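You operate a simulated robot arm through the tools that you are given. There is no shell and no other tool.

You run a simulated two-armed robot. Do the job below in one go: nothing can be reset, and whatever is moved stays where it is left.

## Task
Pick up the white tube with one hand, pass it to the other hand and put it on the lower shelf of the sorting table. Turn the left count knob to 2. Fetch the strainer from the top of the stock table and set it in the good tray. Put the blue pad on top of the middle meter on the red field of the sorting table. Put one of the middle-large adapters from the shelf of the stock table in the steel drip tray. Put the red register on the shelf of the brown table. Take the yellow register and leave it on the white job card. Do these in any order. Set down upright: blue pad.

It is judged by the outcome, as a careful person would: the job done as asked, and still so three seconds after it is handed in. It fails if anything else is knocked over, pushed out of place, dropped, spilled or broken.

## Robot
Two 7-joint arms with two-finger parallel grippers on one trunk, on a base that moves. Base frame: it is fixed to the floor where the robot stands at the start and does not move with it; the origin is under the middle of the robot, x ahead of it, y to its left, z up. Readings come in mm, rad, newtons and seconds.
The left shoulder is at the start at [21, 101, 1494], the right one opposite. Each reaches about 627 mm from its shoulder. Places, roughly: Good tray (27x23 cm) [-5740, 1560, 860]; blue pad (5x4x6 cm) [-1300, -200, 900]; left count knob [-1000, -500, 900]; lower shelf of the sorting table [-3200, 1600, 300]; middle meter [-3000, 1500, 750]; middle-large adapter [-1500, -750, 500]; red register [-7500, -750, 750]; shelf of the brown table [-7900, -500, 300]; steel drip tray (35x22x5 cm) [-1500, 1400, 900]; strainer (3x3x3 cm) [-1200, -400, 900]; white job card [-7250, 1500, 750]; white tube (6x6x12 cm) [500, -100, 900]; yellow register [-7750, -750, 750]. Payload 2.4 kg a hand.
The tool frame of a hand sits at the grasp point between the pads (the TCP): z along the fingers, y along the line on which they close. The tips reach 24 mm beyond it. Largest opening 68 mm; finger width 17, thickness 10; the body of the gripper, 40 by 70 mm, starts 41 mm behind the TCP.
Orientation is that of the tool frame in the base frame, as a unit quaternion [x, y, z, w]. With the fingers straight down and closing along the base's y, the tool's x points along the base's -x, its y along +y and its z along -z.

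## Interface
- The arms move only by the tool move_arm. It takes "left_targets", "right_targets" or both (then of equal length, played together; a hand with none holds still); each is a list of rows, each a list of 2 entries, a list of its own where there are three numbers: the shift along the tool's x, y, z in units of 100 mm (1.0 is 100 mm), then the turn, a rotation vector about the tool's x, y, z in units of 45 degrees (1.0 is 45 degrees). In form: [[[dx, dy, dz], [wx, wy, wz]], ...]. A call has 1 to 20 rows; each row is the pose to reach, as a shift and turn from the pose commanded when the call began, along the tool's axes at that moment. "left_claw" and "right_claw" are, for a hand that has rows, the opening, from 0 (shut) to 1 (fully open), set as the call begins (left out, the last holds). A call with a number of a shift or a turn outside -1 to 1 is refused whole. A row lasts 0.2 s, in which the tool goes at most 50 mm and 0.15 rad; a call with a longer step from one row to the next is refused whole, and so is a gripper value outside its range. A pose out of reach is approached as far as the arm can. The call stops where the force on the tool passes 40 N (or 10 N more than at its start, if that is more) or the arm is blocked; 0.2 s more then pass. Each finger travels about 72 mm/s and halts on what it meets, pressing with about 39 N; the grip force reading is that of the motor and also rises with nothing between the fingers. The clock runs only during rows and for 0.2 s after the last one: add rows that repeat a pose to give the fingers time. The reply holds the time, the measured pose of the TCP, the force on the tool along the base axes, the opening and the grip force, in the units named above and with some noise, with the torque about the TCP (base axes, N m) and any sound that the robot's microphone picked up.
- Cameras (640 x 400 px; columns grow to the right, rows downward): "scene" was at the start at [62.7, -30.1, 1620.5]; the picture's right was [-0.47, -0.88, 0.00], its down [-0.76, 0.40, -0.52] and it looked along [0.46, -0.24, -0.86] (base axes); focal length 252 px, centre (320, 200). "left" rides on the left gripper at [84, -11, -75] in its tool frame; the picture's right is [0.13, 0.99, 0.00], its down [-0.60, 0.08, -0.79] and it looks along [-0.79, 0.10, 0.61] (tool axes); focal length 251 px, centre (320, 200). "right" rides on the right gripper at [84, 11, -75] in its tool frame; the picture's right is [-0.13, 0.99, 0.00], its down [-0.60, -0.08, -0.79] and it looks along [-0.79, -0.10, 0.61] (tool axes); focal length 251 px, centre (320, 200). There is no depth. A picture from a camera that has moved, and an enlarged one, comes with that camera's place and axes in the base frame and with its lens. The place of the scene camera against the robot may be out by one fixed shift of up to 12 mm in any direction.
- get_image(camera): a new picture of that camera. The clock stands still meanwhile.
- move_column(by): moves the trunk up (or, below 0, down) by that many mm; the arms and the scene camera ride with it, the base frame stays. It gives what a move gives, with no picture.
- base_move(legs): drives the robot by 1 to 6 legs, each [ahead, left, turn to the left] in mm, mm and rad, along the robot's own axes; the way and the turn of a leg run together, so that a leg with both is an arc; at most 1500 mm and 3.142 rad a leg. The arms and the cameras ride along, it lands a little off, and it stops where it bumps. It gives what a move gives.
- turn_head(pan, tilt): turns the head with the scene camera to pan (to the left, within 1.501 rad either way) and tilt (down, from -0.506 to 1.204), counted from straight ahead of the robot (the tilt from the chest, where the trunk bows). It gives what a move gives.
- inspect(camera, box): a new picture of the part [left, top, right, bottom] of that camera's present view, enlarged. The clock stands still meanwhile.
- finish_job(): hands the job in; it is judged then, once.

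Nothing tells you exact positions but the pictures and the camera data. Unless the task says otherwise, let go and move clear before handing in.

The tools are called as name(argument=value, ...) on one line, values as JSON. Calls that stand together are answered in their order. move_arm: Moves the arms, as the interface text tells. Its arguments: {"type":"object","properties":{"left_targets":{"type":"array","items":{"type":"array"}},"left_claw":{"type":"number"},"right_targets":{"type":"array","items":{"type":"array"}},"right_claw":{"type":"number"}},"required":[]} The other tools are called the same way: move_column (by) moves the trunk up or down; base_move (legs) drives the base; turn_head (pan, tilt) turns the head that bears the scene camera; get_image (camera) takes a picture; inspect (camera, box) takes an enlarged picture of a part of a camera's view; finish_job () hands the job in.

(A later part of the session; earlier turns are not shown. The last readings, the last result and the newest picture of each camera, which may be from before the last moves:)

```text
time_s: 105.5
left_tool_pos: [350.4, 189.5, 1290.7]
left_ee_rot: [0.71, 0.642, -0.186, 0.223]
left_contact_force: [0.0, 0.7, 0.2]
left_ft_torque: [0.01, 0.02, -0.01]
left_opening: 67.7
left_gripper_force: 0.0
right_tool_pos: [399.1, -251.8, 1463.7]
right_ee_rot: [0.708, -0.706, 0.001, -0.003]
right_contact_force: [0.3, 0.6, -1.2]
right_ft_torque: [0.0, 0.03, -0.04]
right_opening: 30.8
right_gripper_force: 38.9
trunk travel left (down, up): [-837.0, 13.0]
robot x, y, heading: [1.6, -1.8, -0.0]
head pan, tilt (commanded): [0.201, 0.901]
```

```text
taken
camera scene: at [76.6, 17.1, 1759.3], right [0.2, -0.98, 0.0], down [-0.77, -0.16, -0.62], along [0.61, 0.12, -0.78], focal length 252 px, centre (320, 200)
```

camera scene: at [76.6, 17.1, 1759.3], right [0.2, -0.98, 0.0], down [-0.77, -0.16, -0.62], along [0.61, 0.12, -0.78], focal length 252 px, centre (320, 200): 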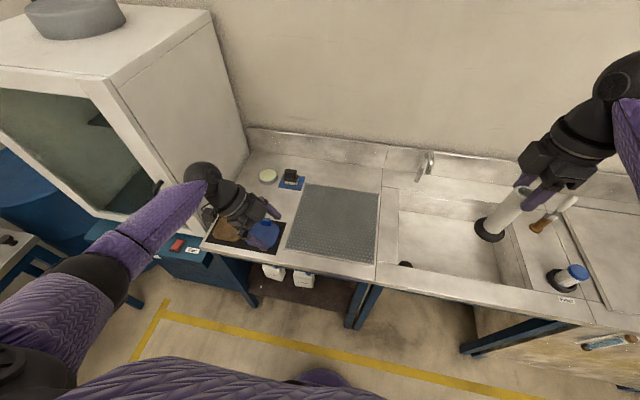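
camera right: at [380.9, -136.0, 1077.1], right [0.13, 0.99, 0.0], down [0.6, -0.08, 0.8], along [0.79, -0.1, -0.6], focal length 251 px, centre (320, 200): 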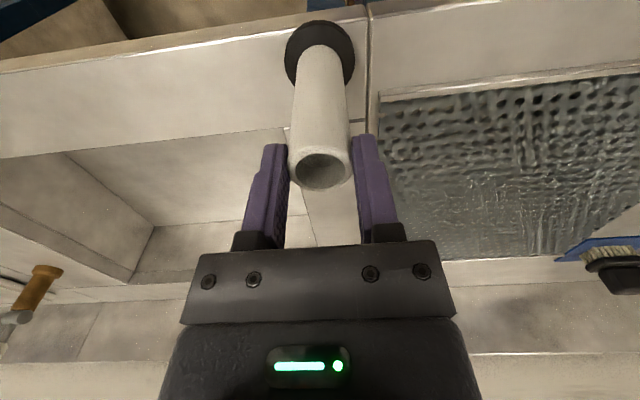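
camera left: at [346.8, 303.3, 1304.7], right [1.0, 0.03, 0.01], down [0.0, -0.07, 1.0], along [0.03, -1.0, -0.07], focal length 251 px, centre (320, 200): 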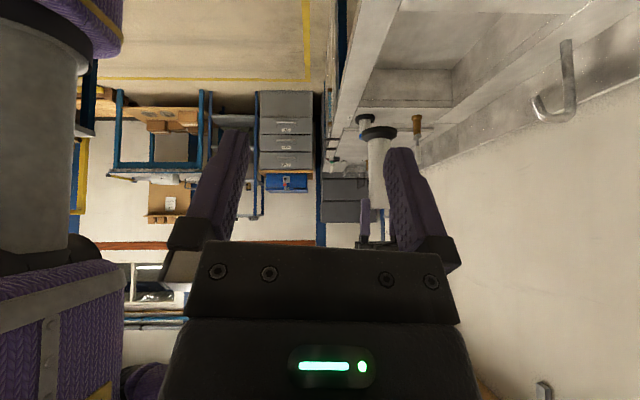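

The right arm bends normally again. I bring the tube in towards the middle, now nearer to the chest and higher so that neither arm gets near full stretch.

move_arm(right_targets=[[[-0.17, 0.04, 0.04], [0, 0, 0]], [[-0.34, 0.08, 0.08], [0, 0, 0]], [[-0.5, 0.12, 0.12], [0, 0, 0]], [[-0.67, 0.16, 0.16], [0, 0, 0]], [[-0.84, 0.2, 0.2], [0, 0, 0]], [[-1.0, 0.25, 0.25], [0, 0, 0]], [[-1.0, 0.25, 0.25], [0, 0, 0]]])

get_image(camera="scene")

```text
time_s: 107.0
left_tool_pos: [349.5, 189.1, 1289.8]
left_ee_rot: [0.709, 0.642, -0.186, 0.223]
left_contact_force: [0.3, 0.0, -0.1]
left_ft_torque: [-0.02, 0.0, -0.01]
left_opening: 68.1
left_gripper_force: 0.1
right_tool_pos: [374.6, -151.6, 1440.1]
right_ee_rot: [0.708, -0.706, 0.002, -0.005]
right_contact_force: [-0.8, -0.6, -0.9]
right_ft_torque: [0.01, 0.05, -0.02]
right_opening: 30.6
right_gripper_force: 39.0
trunk travel left (down, up): [-837.0, 13.0]
robot x, y, heading: [0.4, -2.2, -0.0]
head pan, tilt (commanded): [0.201, 0.901]
```

```text
taken
camera scene: at [76.1, 16.4, 1759.4], right [0.2, -0.98, 0.0], down [-0.77, -0.16, -0.62], along [0.61, 0.12, -0.78], focal length 252 px, centre (320, 200)
```

scene: 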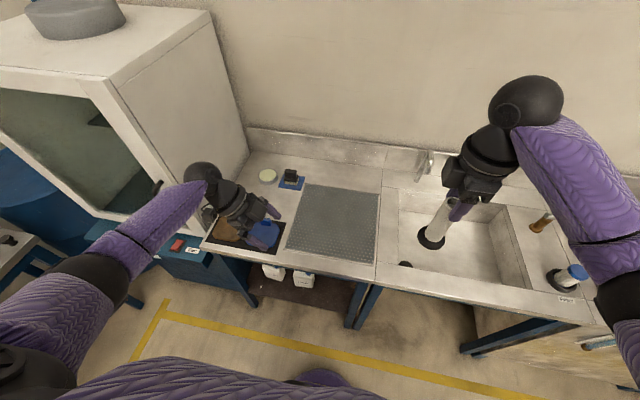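

Good. I continue the right hand to (355, -52) and bring the left hand half-way while flattening it to about 22 degrees.

move_arm(right_targets=[[[-0.17, 0.03, 0.04], [0, 0, 0]], [[-0.34, 0.06, 0.08], [0, 0, 0]], [[-0.5, 0.1, 0.12], [0, 0, 0]], [[-0.67, 0.13, 0.16], [0, 0, 0]], [[-0.84, 0.17, 0.2], [0, 0, 0]], [[-1.0, 0.2, 0.25], [0, 0, 0]], [[-1.0, 0.2, 0.25], [0, 0, 0]]])

move_arm(left_targets=[[[-0.13, 0.02, 0.05], [0, -0.12, -0.02]], [[-0.27, 0.04, 0.1], [-0.004, -0.25, -0.045]], [[-0.4, 0.06, 0.15], [-0.007, -0.38, -0.07]], [[-0.54, 0.08, 0.2], [-0.01, -0.51, -0.095]], [[-0.67, 0.1, 0.25], [-0.012, -0.64, -0.12]], [[-0.81, 0.11, 0.3], [-0.014, -0.761, -0.141]], [[-0.81, 0.11, 0.3], [-0.014, -0.761, -0.141]]])

get_image(camera="left")

get_image(camera="scene")

```text
time_s: 108.7
left_tool_pos: [349.8, 189.0, 1290.7]
left_ee_rot: [0.709, 0.642, -0.187, 0.223]
left_contact_force: [-0.5, -0.6, 0.3]
left_ft_torque: [0.01, -0.02, 0.02]
left_opening: 68.0
left_gripper_force: 0.1
right_tool_pos: [354.1, -52.8, 1414.5]
right_ee_rot: [-0.707, 0.707, -0.002, 0.004]
right_contact_force: [0.1, -0.5, -1.6]
right_ft_torque: [0.0, 0.0, 0.0]
right_opening: 30.7
right_gripper_force: 38.7
trunk travel left (down, up): [-837.0, 13.0]
robot x, y, heading: [0.6, 3.1, 0.005]
head pan, tilt (commanded): [0.201, 0.901]
```

```text
time_s: 110.2
left_tool_pos: [352.0, 105.0, 1311.3]
left_ee_rot: [0.586, 0.586, -0.396, 0.396]
left_contact_force: [-0.5, 0.2, -0.7]
left_ft_torque: [0.0, -0.02, -0.03]
left_opening: 68.0
left_gripper_force: 0.1
right_tool_pos: [355.0, -53.0, 1415.5]
right_ee_rot: [0.708, -0.706, 0.001, -0.005]
right_contact_force: [-0.6, 0.2, -1.4]
right_ft_torque: [0.0, -0.01, 0.02]
right_opening: 30.6
right_gripper_force: 38.6
trunk travel left (down, up): [-837.0, 13.0]
robot x, y, heading: [-1.3, -1.4, 0.003]
head pan, tilt (commanded): [0.201, 0.901]
```

```text
taken
camera left: at [342.0, 207.5, 1260.1], right [0.99, 0.05, -0.12], down [0.08, 0.51, 0.86], along [0.1, -0.86, 0.5], focal length 251 px, centre (320, 200)
```

left: 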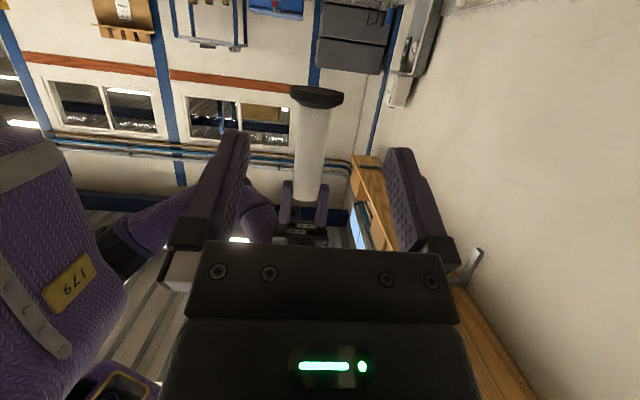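

```text
taken
camera scene: at [76.1, 17.2, 1759.4], right [0.2, -0.98, 0.0], down [-0.77, -0.16, -0.62], along [0.61, 0.12, -0.78], focal length 252 px, centre (320, 200)
```

scene: 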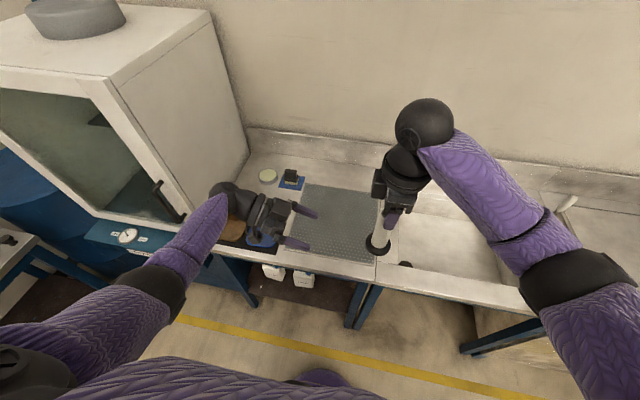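

Both hands are placed well: the tube is at (355, -53), foot top near z 1301. I move the left hand to 73 mm short of it at z≈1325.

move_arm(left_targets=[[[-0.12, 0.01, 0.15], [0, 0, 0]], [[-0.22, 0.02, 0.35], [0, 0, 0]], [[-0.35, 0.03, 0.55], [0, 0, 0]], [[-0.45, 0.035, 0.735], [0, 0, 0]], [[-0.45, 0.035, 0.735], [0, 0, 0]]])

get_image(camera="left")

inspect(camera="scene", box=[200, 80, 460, 280])

```text
time_s: 111.5
left_tool_pos: [356.2, 19.8, 1324.4]
left_ee_rot: [0.587, 0.586, -0.395, 0.395]
left_contact_force: [-0.3, -0.3, 0.0]
left_ft_torque: [-0.04, -0.01, 0.0]
left_opening: 67.9
left_gripper_force: 0.0
right_tool_pos: [354.6, -52.0, 1415.8]
right_ee_rot: [0.708, -0.706, 0.002, -0.004]
right_contact_force: [0.1, -0.3, -1.7]
right_ft_torque: [0.01, -0.03, -0.01]
right_opening: 30.9
right_gripper_force: 38.9
trunk travel left (down, up): [-837.0, 13.0]
robot x, y, heading: [-0.7, -0.6, -0.007]
head pan, tilt (commanded): [0.201, 0.901]
```

```text
taken
camera left: at [346.5, 122.7, 1274.6], right [0.99, 0.05, -0.12], down [0.08, 0.51, 0.86], along [0.1, -0.86, 0.5], focal length 251 px, centre (320, 200)
```

left: 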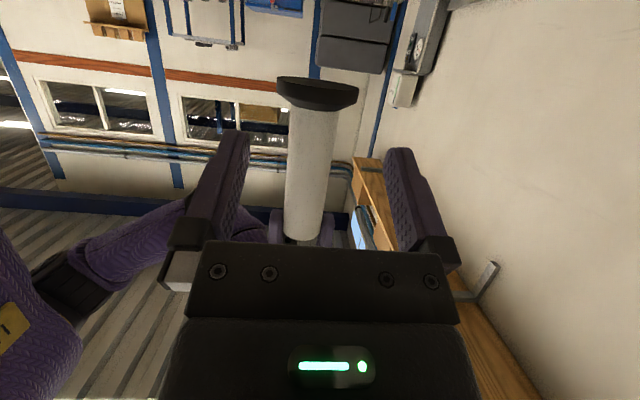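

```text
2.00 times, centred on (330, 180) of scene
camera zoom: at [76.0, 17.3, 1759.4], right [0.2, -0.98, 0.0], down [-0.77, -0.16, -0.62], along [0.61, 0.12, -0.78], focal length 504 px, centre (300, 240)
```

zoom: 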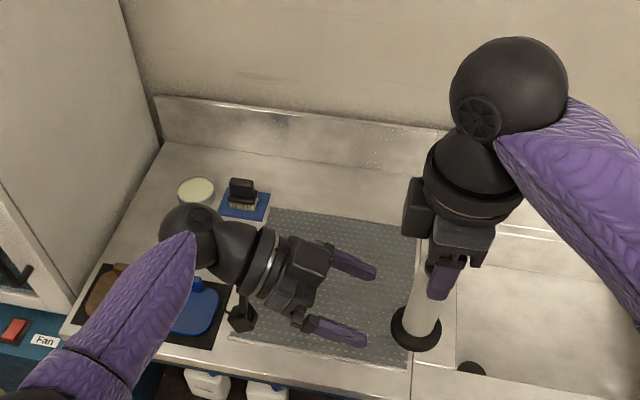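

Aligned within a millimetre or so (tube axis at x≈356). I close in slowly 50 mm, then check forces.

move_arm(left_targets=[[[-0.06, 0, 0.15], [0, 0, 0]], [[-0.12, 0, 0.3], [0, 0, 0]], [[-0.188, 0, 0.464], [0, 0, 0]], [[-0.188, 0, 0.464], [0, 0, 0]]])

get_image(camera="left")

```text
time_s: 112.5
left_tool_pos: [356.7, -30.1, 1324.8]
left_ee_rot: [0.586, 0.587, -0.394, 0.395]
left_contact_force: [-0.2, -1.2, -0.6]
left_ft_torque: [-0.03, 0.0, 0.0]
left_opening: 68.2
left_gripper_force: 0.1
right_tool_pos: [354.9, -52.1, 1413.7]
right_ee_rot: [0.708, -0.707, 0.002, -0.004]
right_contact_force: [-0.6, 1.0, -1.2]
right_ft_torque: [0.0, -0.02, 0.0]
right_opening: 30.5
right_gripper_force: 39.4
trunk travel left (down, up): [-837.0, 13.0]
robot x, y, heading: [0.2, 1.5, -0.002]
head pan, tilt (commanded): [0.201, 0.901]
```

```text
taken
camera left: at [346.4, 72.8, 1274.2], right [0.99, 0.05, -0.12], down [0.08, 0.51, 0.86], along [0.1, -0.86, 0.5], focal length 251 px, centre (320, 200)
```

left: 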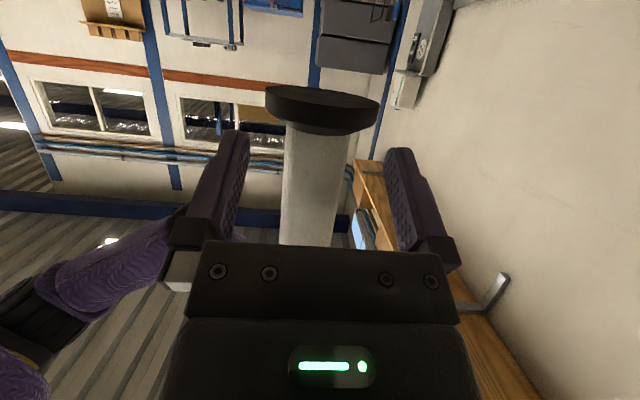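

No contact so far. I go the last 22 mm.

move_arm(left_targets=[[[-0.03, 0, 0.07], [0, 0, 0]], [[-0.06, 0, 0.14], [0, 0, 0]], [[-0.083, 0, 0.204], [0, 0, 0]], [[-0.083, 0, 0.204], [0, 0, 0]]])

get_image(camera="left")

get_image(camera="right")

```text
time_s: 113.5
left_tool_pos: [355.8, -53.2, 1325.2]
left_ee_rot: [0.586, 0.586, -0.396, 0.395]
left_contact_force: [-0.7, 0.0, 0.1]
left_ft_torque: [-0.02, -0.01, -0.03]
left_opening: 68.0
left_gripper_force: 0.1
right_tool_pos: [353.5, -53.7, 1414.2]
right_ee_rot: [0.707, -0.707, 0.002, -0.005]
right_contact_force: [0.3, 0.3, -1.5]
right_ft_torque: [0.04, 0.02, -0.03]
right_opening: 30.6
right_gripper_force: 39.0
trunk travel left (down, up): [-837.0, 13.0]
robot x, y, heading: [0.9, 1.1, 0.002]
head pan, tilt (commanded): [0.201, 0.901]
```

```text
taken
camera left: at [345.8, 50.1, 1274.2], right [0.99, 0.05, -0.12], down [0.08, 0.51, 0.86], along [0.1, -0.86, 0.5], focal length 251 px, centre (320, 200)
```

left: 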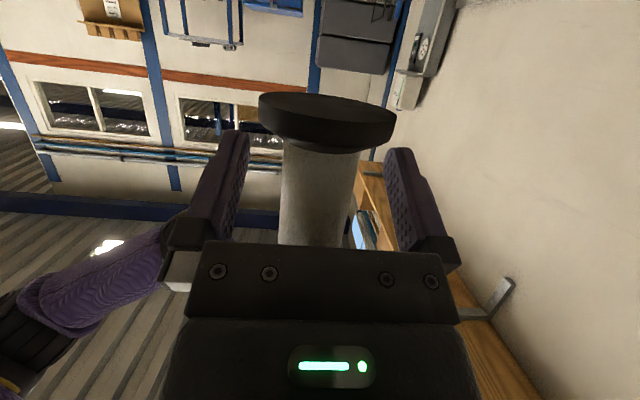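

```text
taken
camera right: at [341.9, -137.0, 1489.7], right [-0.99, 0.13, -0.01], down [0.07, 0.6, 0.8], along [0.11, 0.79, -0.61], focal length 251 px, centre (320, 200)
```

right: 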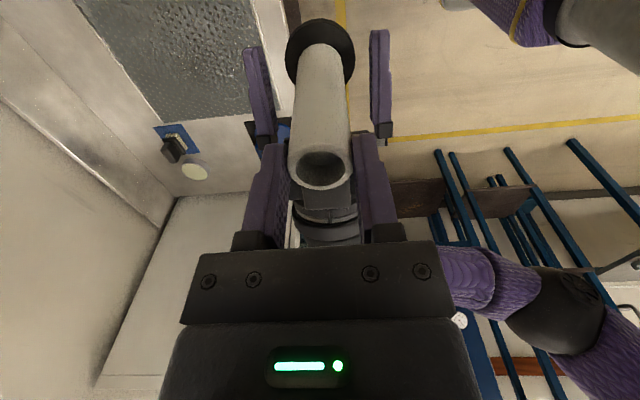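

The left fingers straddle the tube above its foot with no contact. I close the left hand.

move_arm(left_targets=[[[0, 0, 0], [0, 0, 0]], [[0, 0, 0], [0, 0, 0]], [[0, 0, 0], [0, 0, 0]], [[0, 0, 0], [0, 0, 0]]], left_claw=0)

get_image(camera="left")

```text
time_s: 114.5
left_tool_pos: [356.6, -52.7, 1324.0]
left_ee_rot: [0.587, 0.586, -0.396, 0.395]
left_contact_force: [-16.0, -0.2, 4.2]
left_ft_torque: [-0.04, -0.81, -0.01]
left_opening: 30.9
left_gripper_force: 39.3
right_tool_pos: [354.6, -53.1, 1415.0]
right_ee_rot: [-0.707, 0.707, -0.003, 0.005]
right_contact_force: [15.3, -1.0, -5.5]
right_ft_torque: [-0.03, -0.54, -0.01]
right_opening: 30.5
right_gripper_force: 39.2
trunk travel left (down, up): [-837.0, 13.0]
robot x, y, heading: [-0.6, 0.4, -0.001]
head pan, tilt (commanded): [0.201, 0.901]
```

```text
taken
camera left: at [345.5, 49.9, 1274.1], right [0.99, 0.05, -0.12], down [0.08, 0.51, 0.86], along [0.1, -0.86, 0.5], focal length 251 px, centre (320, 200)
```

left: 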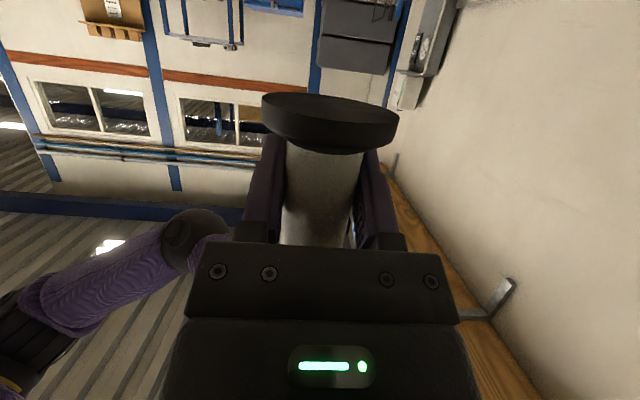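

The left hand holds the tube (30.9 mm). I open the right hand and lift it away upward.

move_arm(right_targets=[[[0, 0, 0], [0, 0, 0]], [[0, 0, 0], [0, 0, 0]], [[0, 0, 0], [0, 0, 0]], [[0, 0, -0.15], [0, 0, 0]], [[0, 0, -0.3], [0, 0, 0]], [[0, 0, -0.45], [0, 0, 0]], [[0, 0, -0.45], [0, 0, 0]]], right_claw=1)

get_image(camera="right")

get_image(camera="left")

```text
time_s: 116.0
left_tool_pos: [355.7, -52.7, 1324.6]
left_ee_rot: [0.586, 0.587, -0.395, 0.395]
left_contact_force: [-0.1, -0.2, 0.5]
left_ft_torque: [-0.01, 0.03, -0.02]
left_opening: 30.5
left_gripper_force: 39.4
right_tool_pos: [354.4, -52.0, 1461.1]
right_ee_rot: [0.708, -0.706, 0.003, -0.004]
right_contact_force: [-0.5, 0.4, 0.1]
right_ft_torque: [-0.04, 0.01, 0.0]
right_opening: 68.1
right_gripper_force: 0.2
trunk travel left (down, up): [-837.0, 13.0]
robot x, y, heading: [1.0, 1.5, 0.001]
head pan, tilt (commanded): [0.201, 0.901]
```

```text
taken
camera right: at [341.6, -136.7, 1535.0], right [-0.99, 0.13, -0.01], down [0.07, 0.6, 0.8], along [0.11, 0.79, -0.61], focal length 251 px, centre (320, 200)
```

right: 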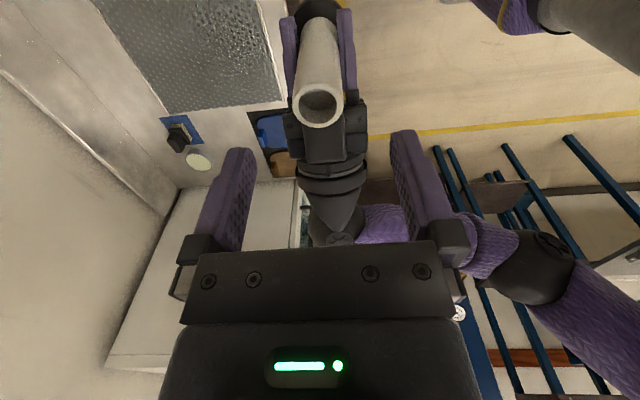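

```text
taken
camera left: at [345.8, 50.1, 1274.2], right [0.99, 0.05, -0.12], down [0.08, 0.51, 0.86], along [0.1, -0.86, 0.5], focal length 251 px, centre (320, 200)
```

left: 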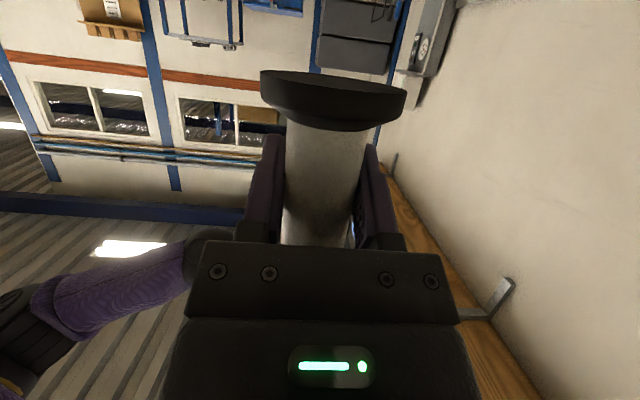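

The pass is done: the left hand alone holds the tube, though it slid about 10 mm in the grip. I move the right hand away and check that the tube is not slipping further.

move_arm(right_targets=[[[0.15, 0, -0.1], [0, 0, 0]], [[0.35, 0, -0.15], [0, 0, 0]], [[0.55, 0, -0.15], [0, 0, 0]], [[0.75, 0, -0.1], [0, 0, 0]], [[0.95, 0, 0], [0, 0, 0]], [[0.95, 0, 0], [0, 0, 0]]])

get_image(camera="left")

get_image(camera="scene")

```text
time_s: 117.5
left_tool_pos: [357.7, -51.0, 1324.6]
left_ee_rot: [0.587, 0.587, -0.395, 0.394]
left_contact_force: [0.6, 0.8, 0.1]
left_ft_torque: [-0.03, -0.05, -0.04]
left_opening: 30.5
left_gripper_force: 38.8
right_tool_pos: [354.0, -147.0, 1459.9]
right_ee_rot: [0.708, -0.707, 0.003, -0.004]
right_contact_force: [0.2, 0.2, -0.5]
right_ft_torque: [0.01, -0.05, 0.01]
right_opening: 68.0
right_gripper_force: 0.1
trunk travel left (down, up): [-837.0, 13.0]
robot x, y, heading: [1.3, -1.0, -0.002]
head pan, tilt (commanded): [0.201, 0.901]
```

```text
taken
camera left: at [345.8, 50.5, 1274.1], right [0.99, 0.05, -0.12], down [0.08, 0.51, 0.86], along [0.1, -0.86, 0.5], focal length 251 px, centre (320, 200)
```

left: 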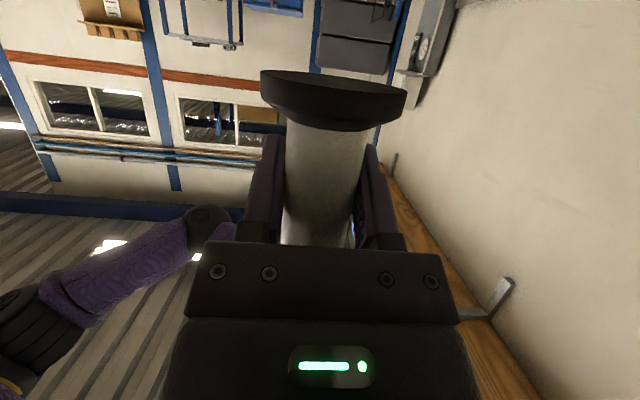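

```text
taken
camera scene: at [76.2, 17.3, 1759.4], right [0.2, -0.98, 0.0], down [-0.77, -0.16, -0.62], along [0.61, 0.12, -0.78], focal length 252 px, centre (320, 200)
```

scene: 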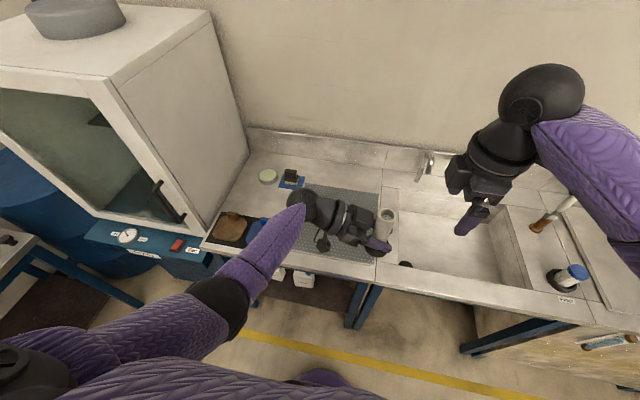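

The tube sits still in the left hand. I now back away from the counter and turn left to look along the room.

base_move(legs=[[-250, 0, 0], [0, 0, 1.5708]])

turn_head(pan=0.0, tilt=0.45)

get_image(camera="scene")

turn_head(pan=1.4, tilt=0.45)

get_image(camera="scene")

```text
time_s: 123.1
left_tool_pos: [-197.3, 355.2, 1324.7]
left_ee_rot: [0.002, 0.829, -0.002, 0.559]
left_contact_force: [-0.1, 0.6, -0.5]
left_ft_torque: [0.0, 0.03, 0.0]
left_opening: 30.0
left_gripper_force: 38.9
right_tool_pos: [-100.9, 352.0, 1459.7]
right_ee_rot: [1.0, -0.001, -0.002, -0.005]
right_contact_force: [-0.4, -0.2, 0.7]
right_ft_torque: [-0.02, 0.01, -0.02]
right_opening: 67.9
right_gripper_force: 0.0
trunk travel left (down, up): [-837.0, 13.0]
robot x, y, heading: [-249.0, 0.4, 1.569]
head pan, tilt (commanded): [0.201, 0.901]
```

```text
time_s: 124.0
left_tool_pos: [-196.7, 355.3, 1323.9]
left_ee_rot: [0.001, 0.829, -0.001, 0.559]
left_contact_force: [1.0, 0.6, -0.2]
left_ft_torque: [-0.01, -0.02, 0.02]
left_opening: 30.3
left_gripper_force: 38.5
right_tool_pos: [-103.0, 353.3, 1459.7]
right_ee_rot: [1.0, -0.002, -0.002, -0.004]
right_contact_force: [0.3, 0.1, 0.3]
right_ft_torque: [-0.02, 0.0, 0.03]
right_opening: 67.9
right_gripper_force: 0.1
trunk travel left (down, up): [-837.0, 13.0]
robot x, y, heading: [-247.4, 1.9, 1.565]
head pan, tilt (commanded): [0.0, 0.45]
```

```text
taken
camera scene: at [-259.1, 103.6, 1797.6], right [1.0, 0.0, 0.0], down [0.0, -0.44, -0.9], along [0.0, 0.9, -0.44], focal length 252 px, centre (320, 200)
```

scene: 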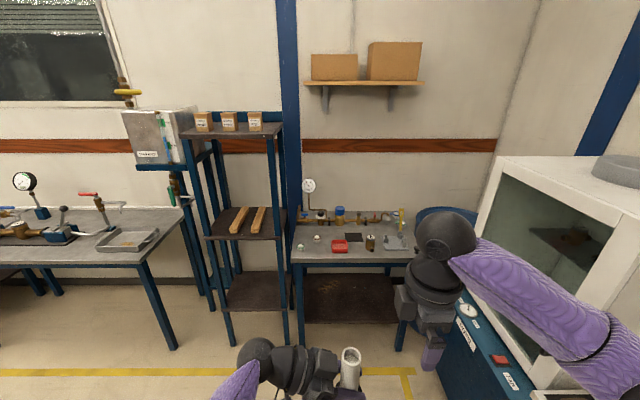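

```text
time_s: 125.5
left_tool_pos: [-197.0, 355.5, 1324.2]
left_ee_rot: [0.001, 0.829, -0.001, 0.559]
left_contact_force: [-0.4, 0.6, -1.1]
left_ft_torque: [0.01, -0.02, 0.01]
left_opening: 30.1
left_gripper_force: 39.3
right_tool_pos: [-102.0, 352.1, 1459.7]
right_ee_rot: [1.0, -0.002, -0.002, -0.004]
right_contact_force: [0.4, -0.9, 0.5]
right_ft_torque: [-0.03, -0.02, -0.03]
right_opening: 67.6
right_gripper_force: 0.0
trunk travel left (down, up): [-837.0, 13.0]
robot x, y, heading: [-250.5, -3.1, 1.566]
head pan, tilt (commanded): [1.4, 0.45]
```

```text
taken
camera scene: at [-349.9, 27.8, 1797.7], right [0.17, 0.98, 0.0], down [0.43, -0.08, -0.9], along [-0.89, 0.16, -0.44], focal length 252 px, centre (320, 200)
```

scene: 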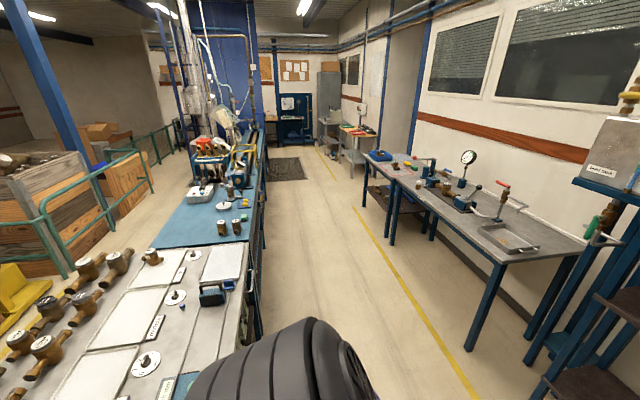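

I see the stock table on one side of the aisle (edge near y≈-158, with count knobs at about x -1000 and -1300), the drip tray table opposite, and the sorting table further on. I drive to the stock table and face it.

base_move(legs=[[450, 0, 0], [0, 0, 1.5708], [950, 0, 0], [0, 0, 1.5708]])

turn_head(pan=0.0, tilt=0.8)

get_image(camera="scene")

```text
time_s: 140.4
left_tool_pos: [-1249.1, 97.7, 1325.7]
left_ee_rot: [0.829, -0.004, -0.559, -0.003]
left_contact_force: [-0.5, 0.4, -0.6]
left_ft_torque: [-0.05, -0.02, -0.04]
left_opening: 30.2
left_gripper_force: 38.8
right_tool_pos: [-1342.7, 100.2, 1459.9]
right_ee_rot: [0.005, 1.0, -0.003, 0.002]
right_contact_force: [0.0, 0.9, 0.3]
right_ft_torque: [-0.02, 0.03, -0.03]
right_opening: 68.0
right_gripper_force: 0.0
trunk travel left (down, up): [-837.0, 13.0]
robot x, y, heading: [-1191.8, 454.7, -1.578]
head pan, tilt (commanded): [1.4, 0.45]
```

```text
time_s: 141.9
left_tool_pos: [-1248.2, 97.8, 1324.3]
left_ee_rot: [0.83, -0.004, -0.558, -0.003]
left_contact_force: [0.4, 0.4, 0.2]
left_ft_torque: [0.0, 0.03, 0.02]
left_opening: 30.1
left_gripper_force: 39.4
right_tool_pos: [-1342.9, 99.6, 1460.6]
right_ee_rot: [0.004, 1.0, -0.005, 0.002]
right_contact_force: [0.3, -0.8, 0.2]
right_ft_torque: [0.01, -0.02, 0.0]
right_opening: 68.1
right_gripper_force: 0.1
trunk travel left (down, up): [-837.0, 13.0]
robot x, y, heading: [-1194.3, 453.5, -1.58]
head pan, tilt (commanded): [0.0, 0.799]
```

```text
taken
camera scene: at [-1202.2, 363.6, 1767.3], right [-1.0, 0.01, 0.0], down [0.01, 0.72, -0.7], along [-0.01, -0.7, -0.72], focal length 252 px, centre (320, 200)
```

scene: 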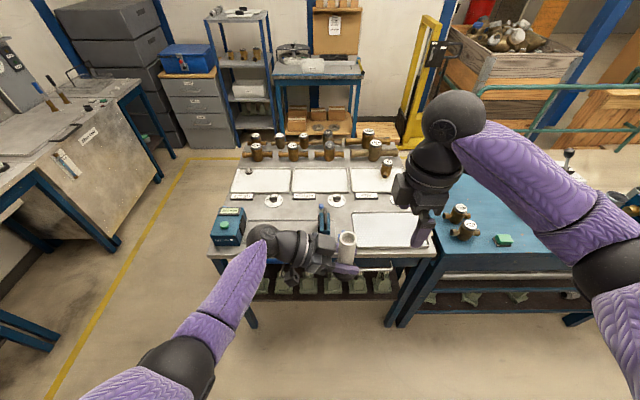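

The stock table is ahead: two count knobs with white dials, white trays, meters behind and dark green parts on its shelf. I zoom in on it.

inspect(camera="scene", box=[200, 150, 440, 310])

inspect(camera="scene", box=[240, 180, 360, 250])

```text
2.50 times, centred on (320, 230) of scene
camera zoom: at [-1202.2, 363.6, 1767.3], right [-1.0, 0.01, 0.0], down [0.01, 0.72, -0.7], along [-0.01, -0.7, -0.72], focal length 630 px, centre (320, 125)
```

zoom: 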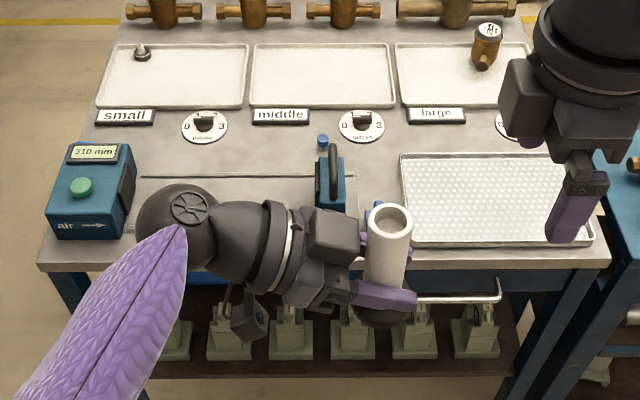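

```text
5.33 times, centred on (300, 215) of scene
camera zoom: at [-1202.2, 363.6, 1767.3], right [-1.0, 0.01, 0.0], down [0.01, 0.72, -0.7], along [-0.01, -0.7, -0.72], focal length 1343 px, centre (427, 120)
```

zoom: 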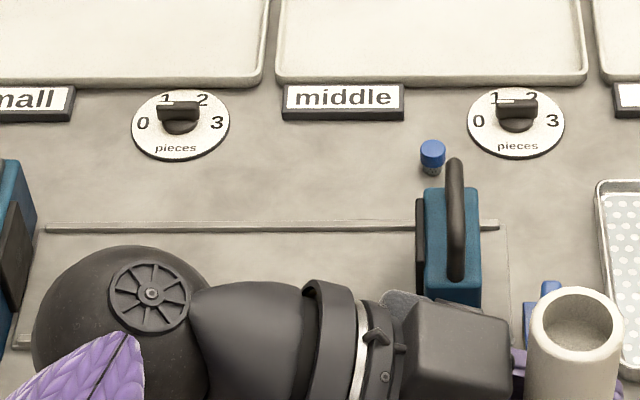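

I can read the small/middle/large trays with count knobs (0–3), and the strainer is the small blue-capped piece near (-1218, -455); the blue pad hides behind my left hand near (-1305, -265). I move closer and look with the right hand's camera.

base_move(legs=[[200, 0, 0]])

turn_head(pan=0.0, tilt=1.0)

get_image(camera="scene")

get_image(camera="right")

get_image(camera="left")

```text
time_s: 143.6
left_tool_pos: [-1250.7, -103.6, 1323.9]
left_ee_rot: [0.829, -0.004, -0.559, -0.003]
left_contact_force: [-0.5, -0.3, 0.2]
left_ft_torque: [0.02, -0.02, -0.05]
left_opening: 30.2
left_gripper_force: 38.8
right_tool_pos: [-1346.6, -100.5, 1460.3]
right_ee_rot: [0.005, 1.0, -0.004, 0.002]
right_contact_force: [0.2, -0.5, -0.2]
right_ft_torque: [-0.03, -0.01, 0.02]
right_opening: 68.0
right_gripper_force: 0.1
trunk travel left (down, up): [-837.0, 13.0]
robot x, y, heading: [-1194.8, 252.2, -1.581]
head pan, tilt (commanded): [0.0, 0.799]
```

```text
time_s: 144.3
left_tool_pos: [-1250.7, -102.4, 1323.7]
left_ee_rot: [0.83, -0.004, -0.558, -0.003]
left_contact_force: [-1.1, 0.4, 0.0]
left_ft_torque: [-0.03, 0.0, -0.01]
left_opening: 30.2
left_gripper_force: 38.8
right_tool_pos: [-1345.4, -99.8, 1461.2]
right_ee_rot: [0.004, 1.0, -0.004, 0.002]
right_contact_force: [0.6, -0.1, 0.1]
right_ft_torque: [-0.01, -0.01, -0.01]
right_opening: 67.9
right_gripper_force: 0.2
trunk travel left (down, up): [-837.0, 13.0]
robot x, y, heading: [-1193.6, 252.0, -1.577]
head pan, tilt (commanded): [0.0, 1.0]
```

```text
taken
camera scene: at [-1204.1, 174.9, 1752.2], right [-1.0, 0.01, 0.0], down [0.01, 0.84, -0.54], along [-0.01, -0.54, -0.84], focal length 252 px, centre (320, 200)
```

scene: 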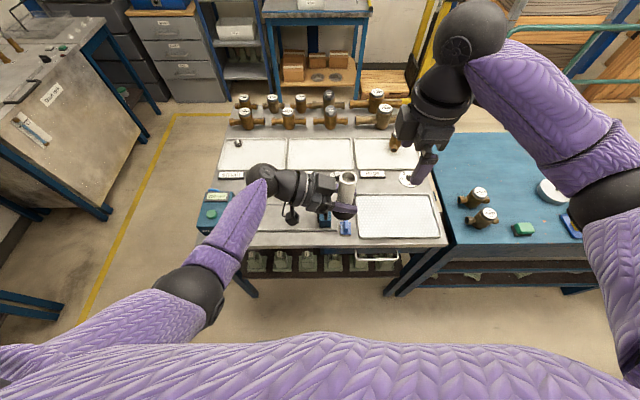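

```text
taken
camera right: at [-1430.7, -87.2, 1534.9], right [0.14, 0.99, -0.01], down [0.6, -0.08, 0.8], along [0.79, -0.12, -0.61], focal length 251 px, centre (320, 200)
```

right: 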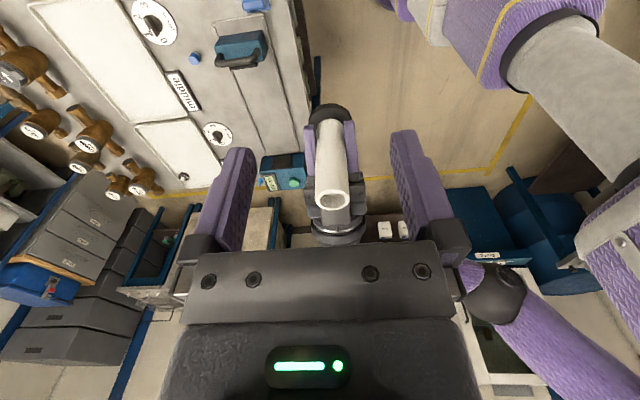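

```text
taken
camera left: at [-1148.8, -90.9, 1274.2], right [0.04, -0.99, -0.12], down [0.51, -0.08, 0.86], along [-0.86, -0.09, 0.5], focal length 251 px, centre (320, 200)
```

left: 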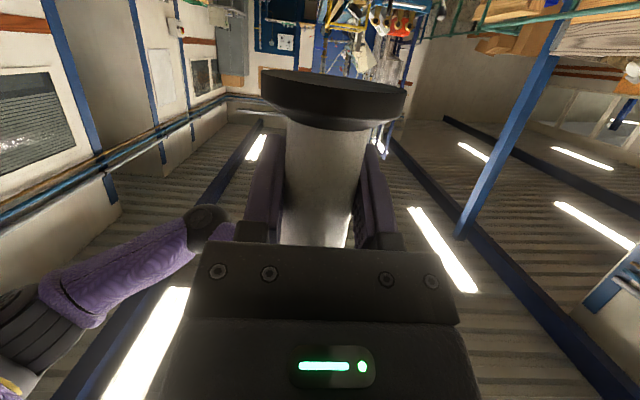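

My left hand blocks the view, so I move it (with the tube) 100 mm to its own left, and lower the right hand's view toward the pad.

move_arm(left_targets=[[[0.1, 0, -0.23], [0, 0, 0]], [[0.19, 0, -0.46], [0, 0, 0]], [[0.28, 0, -0.7], [0, 0, 0]], [[0.37, 0, -0.92], [0, 0, 0]], [[0.37, 0, -0.92], [0, 0, 0]]])

inspect(camera="scene", box=[180, 120, 460, 280])

inspect(camera="scene", box=[290, 170, 390, 250])

```text
time_s: 145.5
left_tool_pos: [-1152.7, -103.2, 1325.5]
left_ee_rot: [0.83, -0.004, -0.558, -0.004]
left_contact_force: [0.6, -0.1, -0.6]
left_ft_torque: [-0.01, 0.0, 0.02]
left_opening: 29.9
left_gripper_force: 38.9
right_tool_pos: [-1346.1, -99.1, 1460.9]
right_ee_rot: [0.005, 1.0, -0.004, 0.001]
right_contact_force: [0.6, -0.1, -0.3]
right_ft_torque: [0.0, 0.0, 0.01]
right_opening: 68.3
right_gripper_force: 0.0
trunk travel left (down, up): [-837.0, 13.0]
robot x, y, heading: [-1197.9, 251.6, -1.58]
head pan, tilt (commanded): [0.0, 1.0]
```

```text
2.29 times, centred on (320, 200) of scene
camera zoom: at [-1204.6, 174.6, 1752.1], right [-1.0, 0.01, 0.0], down [0.01, 0.84, -0.54], along [0.0, -0.54, -0.84], focal length 576 px, centre (320, 200)
```

zoom: 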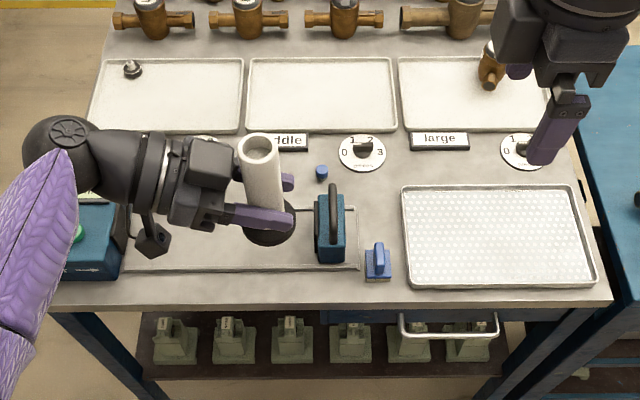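

```text
5.00 times, centred on (340, 210) of scene
camera zoom: at [-1204.6, 174.6, 1752.1], right [-1.0, 0.01, 0.0], down [0.01, 0.84, -0.54], along [0.0, -0.54, -0.84], focal length 1259 px, centre (220, 150)
```

zoom: 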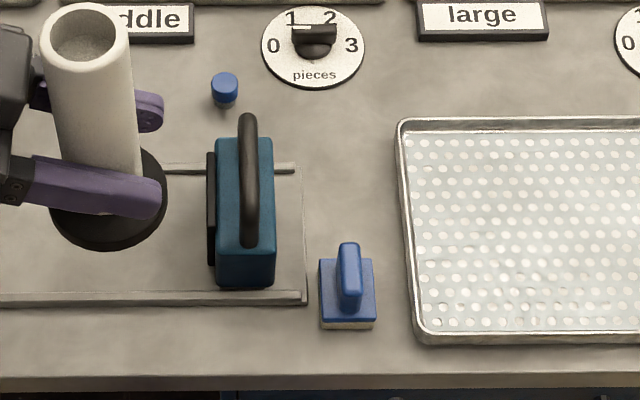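

Now the blue pad is clear: a small blue block with an upright handle at about (-1297, -239), handle top near z 960. I raise the left hand with the tube out of the way and turn the right hand so its fingers will close across the handle.

move_arm(left_targets=[[[-0.15, -0.05, -0.06], [0, 0, 0]], [[-0.3, -0.1, -0.12], [0, 0, 0]], [[-0.45, -0.15, -0.18], [0, 0, 0]], [[-0.6, -0.2, -0.24], [0, 0, 0]], [[-0.75, -0.25, -0.3], [0, 0, 0]], [[-0.92, -0.3, -0.37], [0, 0, 0]], [[-0.92, -0.3, -0.37], [0, 0, 0]]], right_targets=[[[0, 0, 0], [0, 0, 0.15]], [[0, 0, 0], [0, 0, 0.3]], [[0, 0, 0], [0, 0, 0.45]], [[0, 0, 0], [0, 0, 0.6]], [[0, 0, 0], [0, 0, 0.75]], [[0, 0, 0], [0, 0, 0.9]], [[0, 0, 0], [0, 0, 1.0]]], right_claw=1)

get_image(camera="scene")

```text
time_s: 146.4
left_tool_pos: [-1150.6, -87.7, 1377.1]
left_ee_rot: [0.829, -0.004, -0.559, -0.003]
left_contact_force: [0.5, -0.3, -0.9]
left_ft_torque: [-0.02, 0.04, 0.02]
left_opening: 30.4
left_gripper_force: 39.3
right_tool_pos: [-1343.7, -99.9, 1459.2]
right_ee_rot: [0.185, 0.983, -0.007, 0.006]
right_contact_force: [3.5, -1.7, -4.3]
right_ft_torque: [-0.15, -0.05, -0.15]
right_opening: 68.1
right_gripper_force: 0.0
trunk travel left (down, up): [-837.0, 13.0]
robot x, y, heading: [-1194.7, 253.5, -1.58]
head pan, tilt (commanded): [0.0, 1.0]
stopped in row 4 (right hand): the force on the tool passed its limit at 73 N (the readings are from after the stop); the commanded pose is now the measured one
```

```text
taken
camera scene: at [-1204.0, 174.8, 1752.1], right [-1.0, 0.01, 0.0], down [0.01, 0.84, -0.54], along [-0.01, -0.54, -0.84], focal length 252 px, centre (320, 200)
```

scene: 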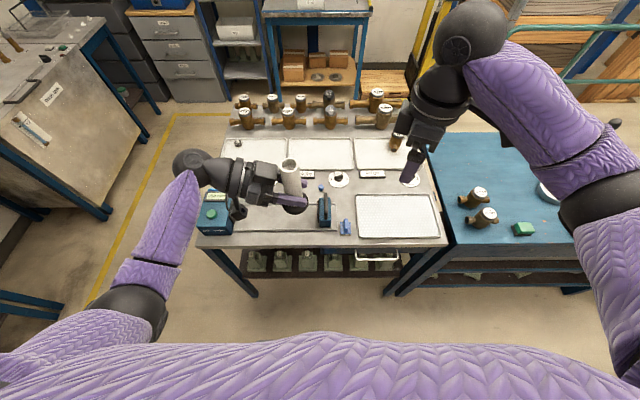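

The right hand's camera met its own forearm while turning that high up. I lower and advance the right hand first, then continue the turn.

move_arm(right_targets=[[[-0.02, -0.06, 0.15], [0, 0, -0.1]], [[-0.05, -0.13, 0.35], [0, 0, -0.1]], [[-0.08, -0.2, 0.55], [0, 0, 0]], [[-0.12, -0.3, 0.75], [0, 0, 0]], [[-0.15, -0.37, 0.98], [0, 0, 0]], [[-0.15, -0.37, 0.98], [0, 0, 0]]])

move_arm(right_targets=[[[0, 0, 0.1], [0, 0, 0.14]], [[0, 0, 0.2], [0, 0, 0.28]], [[0, 0, 0.3], [0, 0, 0.42]], [[0, 0, 0.3], [0, 0, 0.56]], [[0, 0, 0.3], [0, 0, 0.7]], [[0, 0, 0.3], [0, 0, 0.84]], [[0, 0, 0.3], [0, 0, 1.0]], [[0, 0, 0.3], [0, 0, 1.0]]])

```text
time_s: 147.8
left_tool_pos: [-1152.0, -87.7, 1376.7]
left_ee_rot: [0.829, -0.004, -0.559, -0.003]
left_contact_force: [-0.3, 0.5, -2.2]
left_ft_torque: [0.0, 0.0, 0.01]
left_opening: 30.4
left_gripper_force: 39.2
right_tool_pos: [-1341.4, -142.7, 1362.8]
right_ee_rot: [0.185, 0.983, -0.007, 0.007]
right_contact_force: [0.2, 0.4, 0.0]
right_ft_torque: [-0.03, -0.01, -0.04]
right_opening: 67.7
right_gripper_force: 0.1
trunk travel left (down, up): [-837.0, 13.0]
robot x, y, heading: [-1196.2, 254.9, -1.58]
head pan, tilt (commanded): [0.0, 1.0]
```

```text
time_s: 149.6
left_tool_pos: [-1151.7, -86.7, 1375.6]
left_ee_rot: [0.829, -0.003, -0.559, -0.002]
left_contact_force: [-0.5, -0.4, -1.0]
left_ft_torque: [0.01, 0.0, 0.01]
left_opening: 30.2
left_gripper_force: 39.4
right_tool_pos: [-1342.1, -142.8, 1332.5]
right_ee_rot: [0.548, 0.836, -0.003, 0.008]
right_contact_force: [-0.4, 0.7, -0.6]
right_ft_torque: [0.03, -0.01, -0.01]
right_opening: 67.9
right_gripper_force: 0.0
trunk travel left (down, up): [-837.0, 13.0]
robot x, y, heading: [-1195.8, 254.1, -1.58]
head pan, tilt (commanded): [0.0, 1.0]
```

Good, no contact. I finish the turn, then lower the trunk in a first step and look.

move_arm(right_targets=[[[0, 0, 0], [0, 0, 0.15]], [[0, 0, 0], [0, 0, 0.3]], [[0, 0, 0], [0, 0, 0.45]], [[0, 0, 0], [0, 0, 0.52]], [[0, 0, 0], [0, 0, 0.52]]])

move_column(by=-150)

get_image(camera="right")

get_image(camera="scene")

```text
time_s: 150.8
left_tool_pos: [-1152.0, -86.7, 1376.2]
left_ee_rot: [0.83, -0.003, -0.558, -0.002]
left_contact_force: [-0.5, 0.1, -1.7]
left_ft_torque: [0.01, -0.01, 0.01]
left_opening: 30.4
left_gripper_force: 38.6
right_tool_pos: [-1342.5, -143.2, 1332.5]
right_ee_rot: [0.706, 0.708, -0.002, 0.01]
right_contact_force: [-0.2, -0.1, 0.2]
right_ft_torque: [0.01, 0.01, -0.05]
right_opening: 68.2
right_gripper_force: 0.1
trunk travel left (down, up): [-837.0, 13.0]
robot x, y, heading: [-1196.8, 252.7, -1.577]
head pan, tilt (commanded): [0.0, 1.0]
```

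```text
time_s: 152.5
left_tool_pos: [-1152.3, -87.7, 1227.3]
left_ee_rot: [0.83, -0.003, -0.558, -0.003]
left_contact_force: [0.7, 0.6, -1.2]
left_ft_torque: [0.02, 0.04, 0.0]
left_opening: 30.2
left_gripper_force: 38.9
right_tool_pos: [-1342.7, -143.2, 1183.4]
right_ee_rot: [0.706, 0.708, -0.003, 0.009]
right_contact_force: [0.9, 0.7, -1.1]
right_ft_torque: [-0.03, -0.01, 0.0]
right_opening: 68.1
right_gripper_force: 0.0
trunk travel left (down, up): [-687.0, 163.0]
robot x, y, heading: [-1197.0, 251.9, -1.578]
head pan, tilt (commanded): [0.0, 1.0]
```

```text
taken
camera right: at [-1333.7, -57.4, 1256.7], right [0.99, -0.13, 0.01], down [-0.08, -0.59, 0.8], along [-0.09, -0.8, -0.6], focal length 251 px, centre (320, 200)
```

right: 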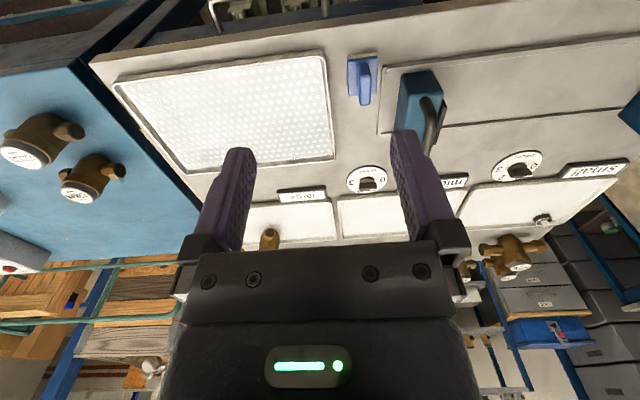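

```text
taken
camera scene: at [-1204.0, 173.6, 1602.1], right [-1.0, 0.01, 0.0], down [0.01, 0.84, -0.54], along [-0.01, -0.54, -0.84], focal length 252 px, centre (320, 200)
```

scene: 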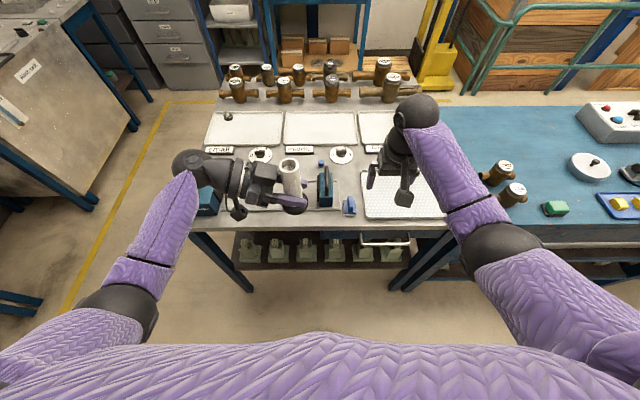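

The pad reads at about (-1296, -240) from the right camera too. I lower the trunk another 150 mm, drive 80 mm closer and line up above it.

move_column(by=-150)

base_move(legs=[[80, 0, 0]])

get_image(camera="right")

get_image(camera="scene")

```text
time_s: 154.3
left_tool_pos: [-1151.7, -88.1, 1076.7]
left_ee_rot: [0.829, -0.004, -0.559, -0.003]
left_contact_force: [0.0, 0.3, -1.9]
left_ft_torque: [0.01, 0.0, -0.03]
left_opening: 30.0
left_gripper_force: 38.7
right_tool_pos: [-1343.7, -143.0, 1032.5]
right_ee_rot: [0.706, 0.708, -0.003, 0.01]
right_contact_force: [-0.2, -0.2, 0.3]
right_ft_torque: [-0.01, 0.03, -0.01]
right_opening: 68.0
right_gripper_force: 0.0
trunk travel left (down, up): [-537.0, 313.0]
robot x, y, heading: [-1192.2, 253.9, -1.578]
head pan, tilt (commanded): [0.0, 1.0]
```

```text
time_s: 155.3
left_tool_pos: [-1151.6, -167.9, 1076.4]
left_ee_rot: [0.829, -0.004, -0.559, -0.004]
left_contact_force: [0.4, -0.4, -1.7]
left_ft_torque: [0.02, 0.0, -0.02]
left_opening: 30.2
left_gripper_force: 39.1
right_tool_pos: [-1343.5, -223.5, 1032.4]
right_ee_rot: [0.706, 0.708, -0.003, 0.01]
right_contact_force: [0.3, -0.8, 0.0]
right_ft_torque: [0.03, 0.01, -0.04]
right_opening: 68.0
right_gripper_force: 0.0
trunk travel left (down, up): [-537.0, 313.0]
robot x, y, heading: [-1193.2, 173.0, -1.581]
head pan, tilt (commanded): [0.0, 1.0]
```

```text
taken
camera right: at [-1334.4, -137.6, 1106.2], right [0.99, -0.13, 0.01], down [-0.08, -0.59, 0.8], along [-0.09, -0.8, -0.6], focal length 251 px, centre (320, 200)
```

right: 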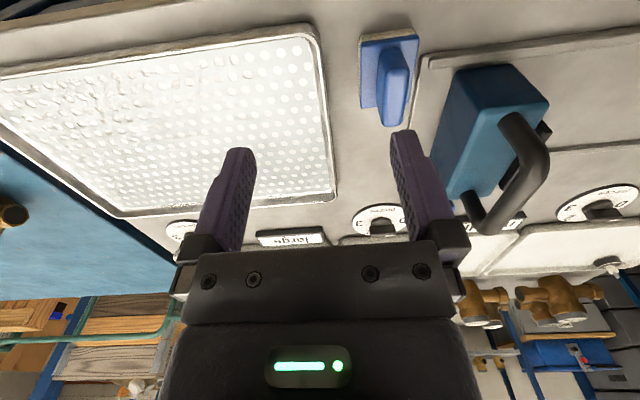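

```text
taken
camera scene: at [-1204.8, 86.9, 1451.8], right [-1.0, 0.01, 0.0], down [0.01, 0.84, -0.54], along [-0.01, -0.54, -0.84], focal length 252 px, centre (320, 200)
```

scene: 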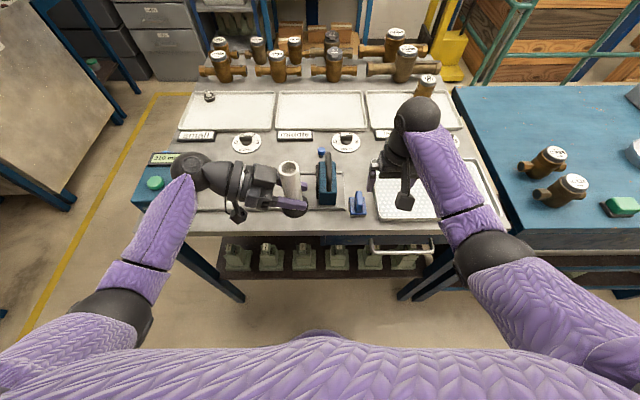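

I shift the right hand 48 mm towards the pad's line and 15 mm forward, staying above it, and look again.

move_arm(right_targets=[[[-0.05, 0.16, 0], [0, 0, 0]], [[-0.1, 0.32, 0], [0, 0, 0]], [[-0.155, 0.485, 0], [0, 0, 0]], [[-0.155, 0.485, 0], [0, 0, 0]]])

get_image(camera="right")

```text
time_s: 156.3
left_tool_pos: [-1152.7, -167.4, 1076.6]
left_ee_rot: [0.829, -0.003, -0.559, -0.003]
left_contact_force: [-0.9, -0.1, -2.1]
left_ft_torque: [-0.02, -0.02, 0.01]
left_opening: 30.3
left_gripper_force: 39.0
right_tool_pos: [-1294.4, -236.9, 1034.2]
right_ee_rot: [0.706, 0.708, -0.003, 0.009]
right_contact_force: [0.1, 0.6, -0.2]
right_ft_torque: [-0.02, -0.04, 0.02]
right_opening: 67.9
right_gripper_force: 0.0
trunk travel left (down, up): [-537.0, 313.0]
robot x, y, heading: [-1196.3, 173.0, -1.578]
head pan, tilt (commanded): [0.0, 1.0]
```

```text
taken
camera right: at [-1285.8, -151.4, 1107.3], right [0.99, -0.13, 0.01], down [-0.08, -0.59, 0.8], along [-0.09, -0.8, -0.6], focal length 251 px, centre (320, 200)
```

right: 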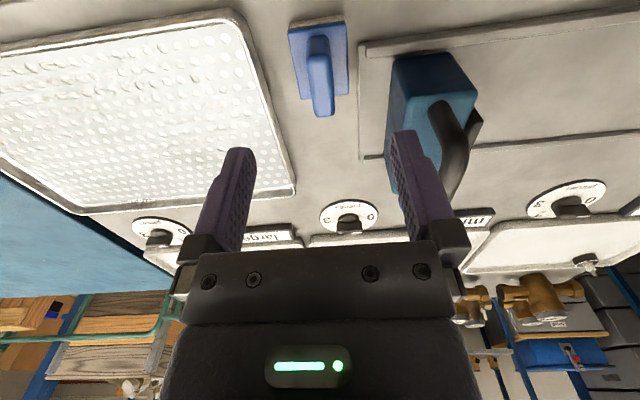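

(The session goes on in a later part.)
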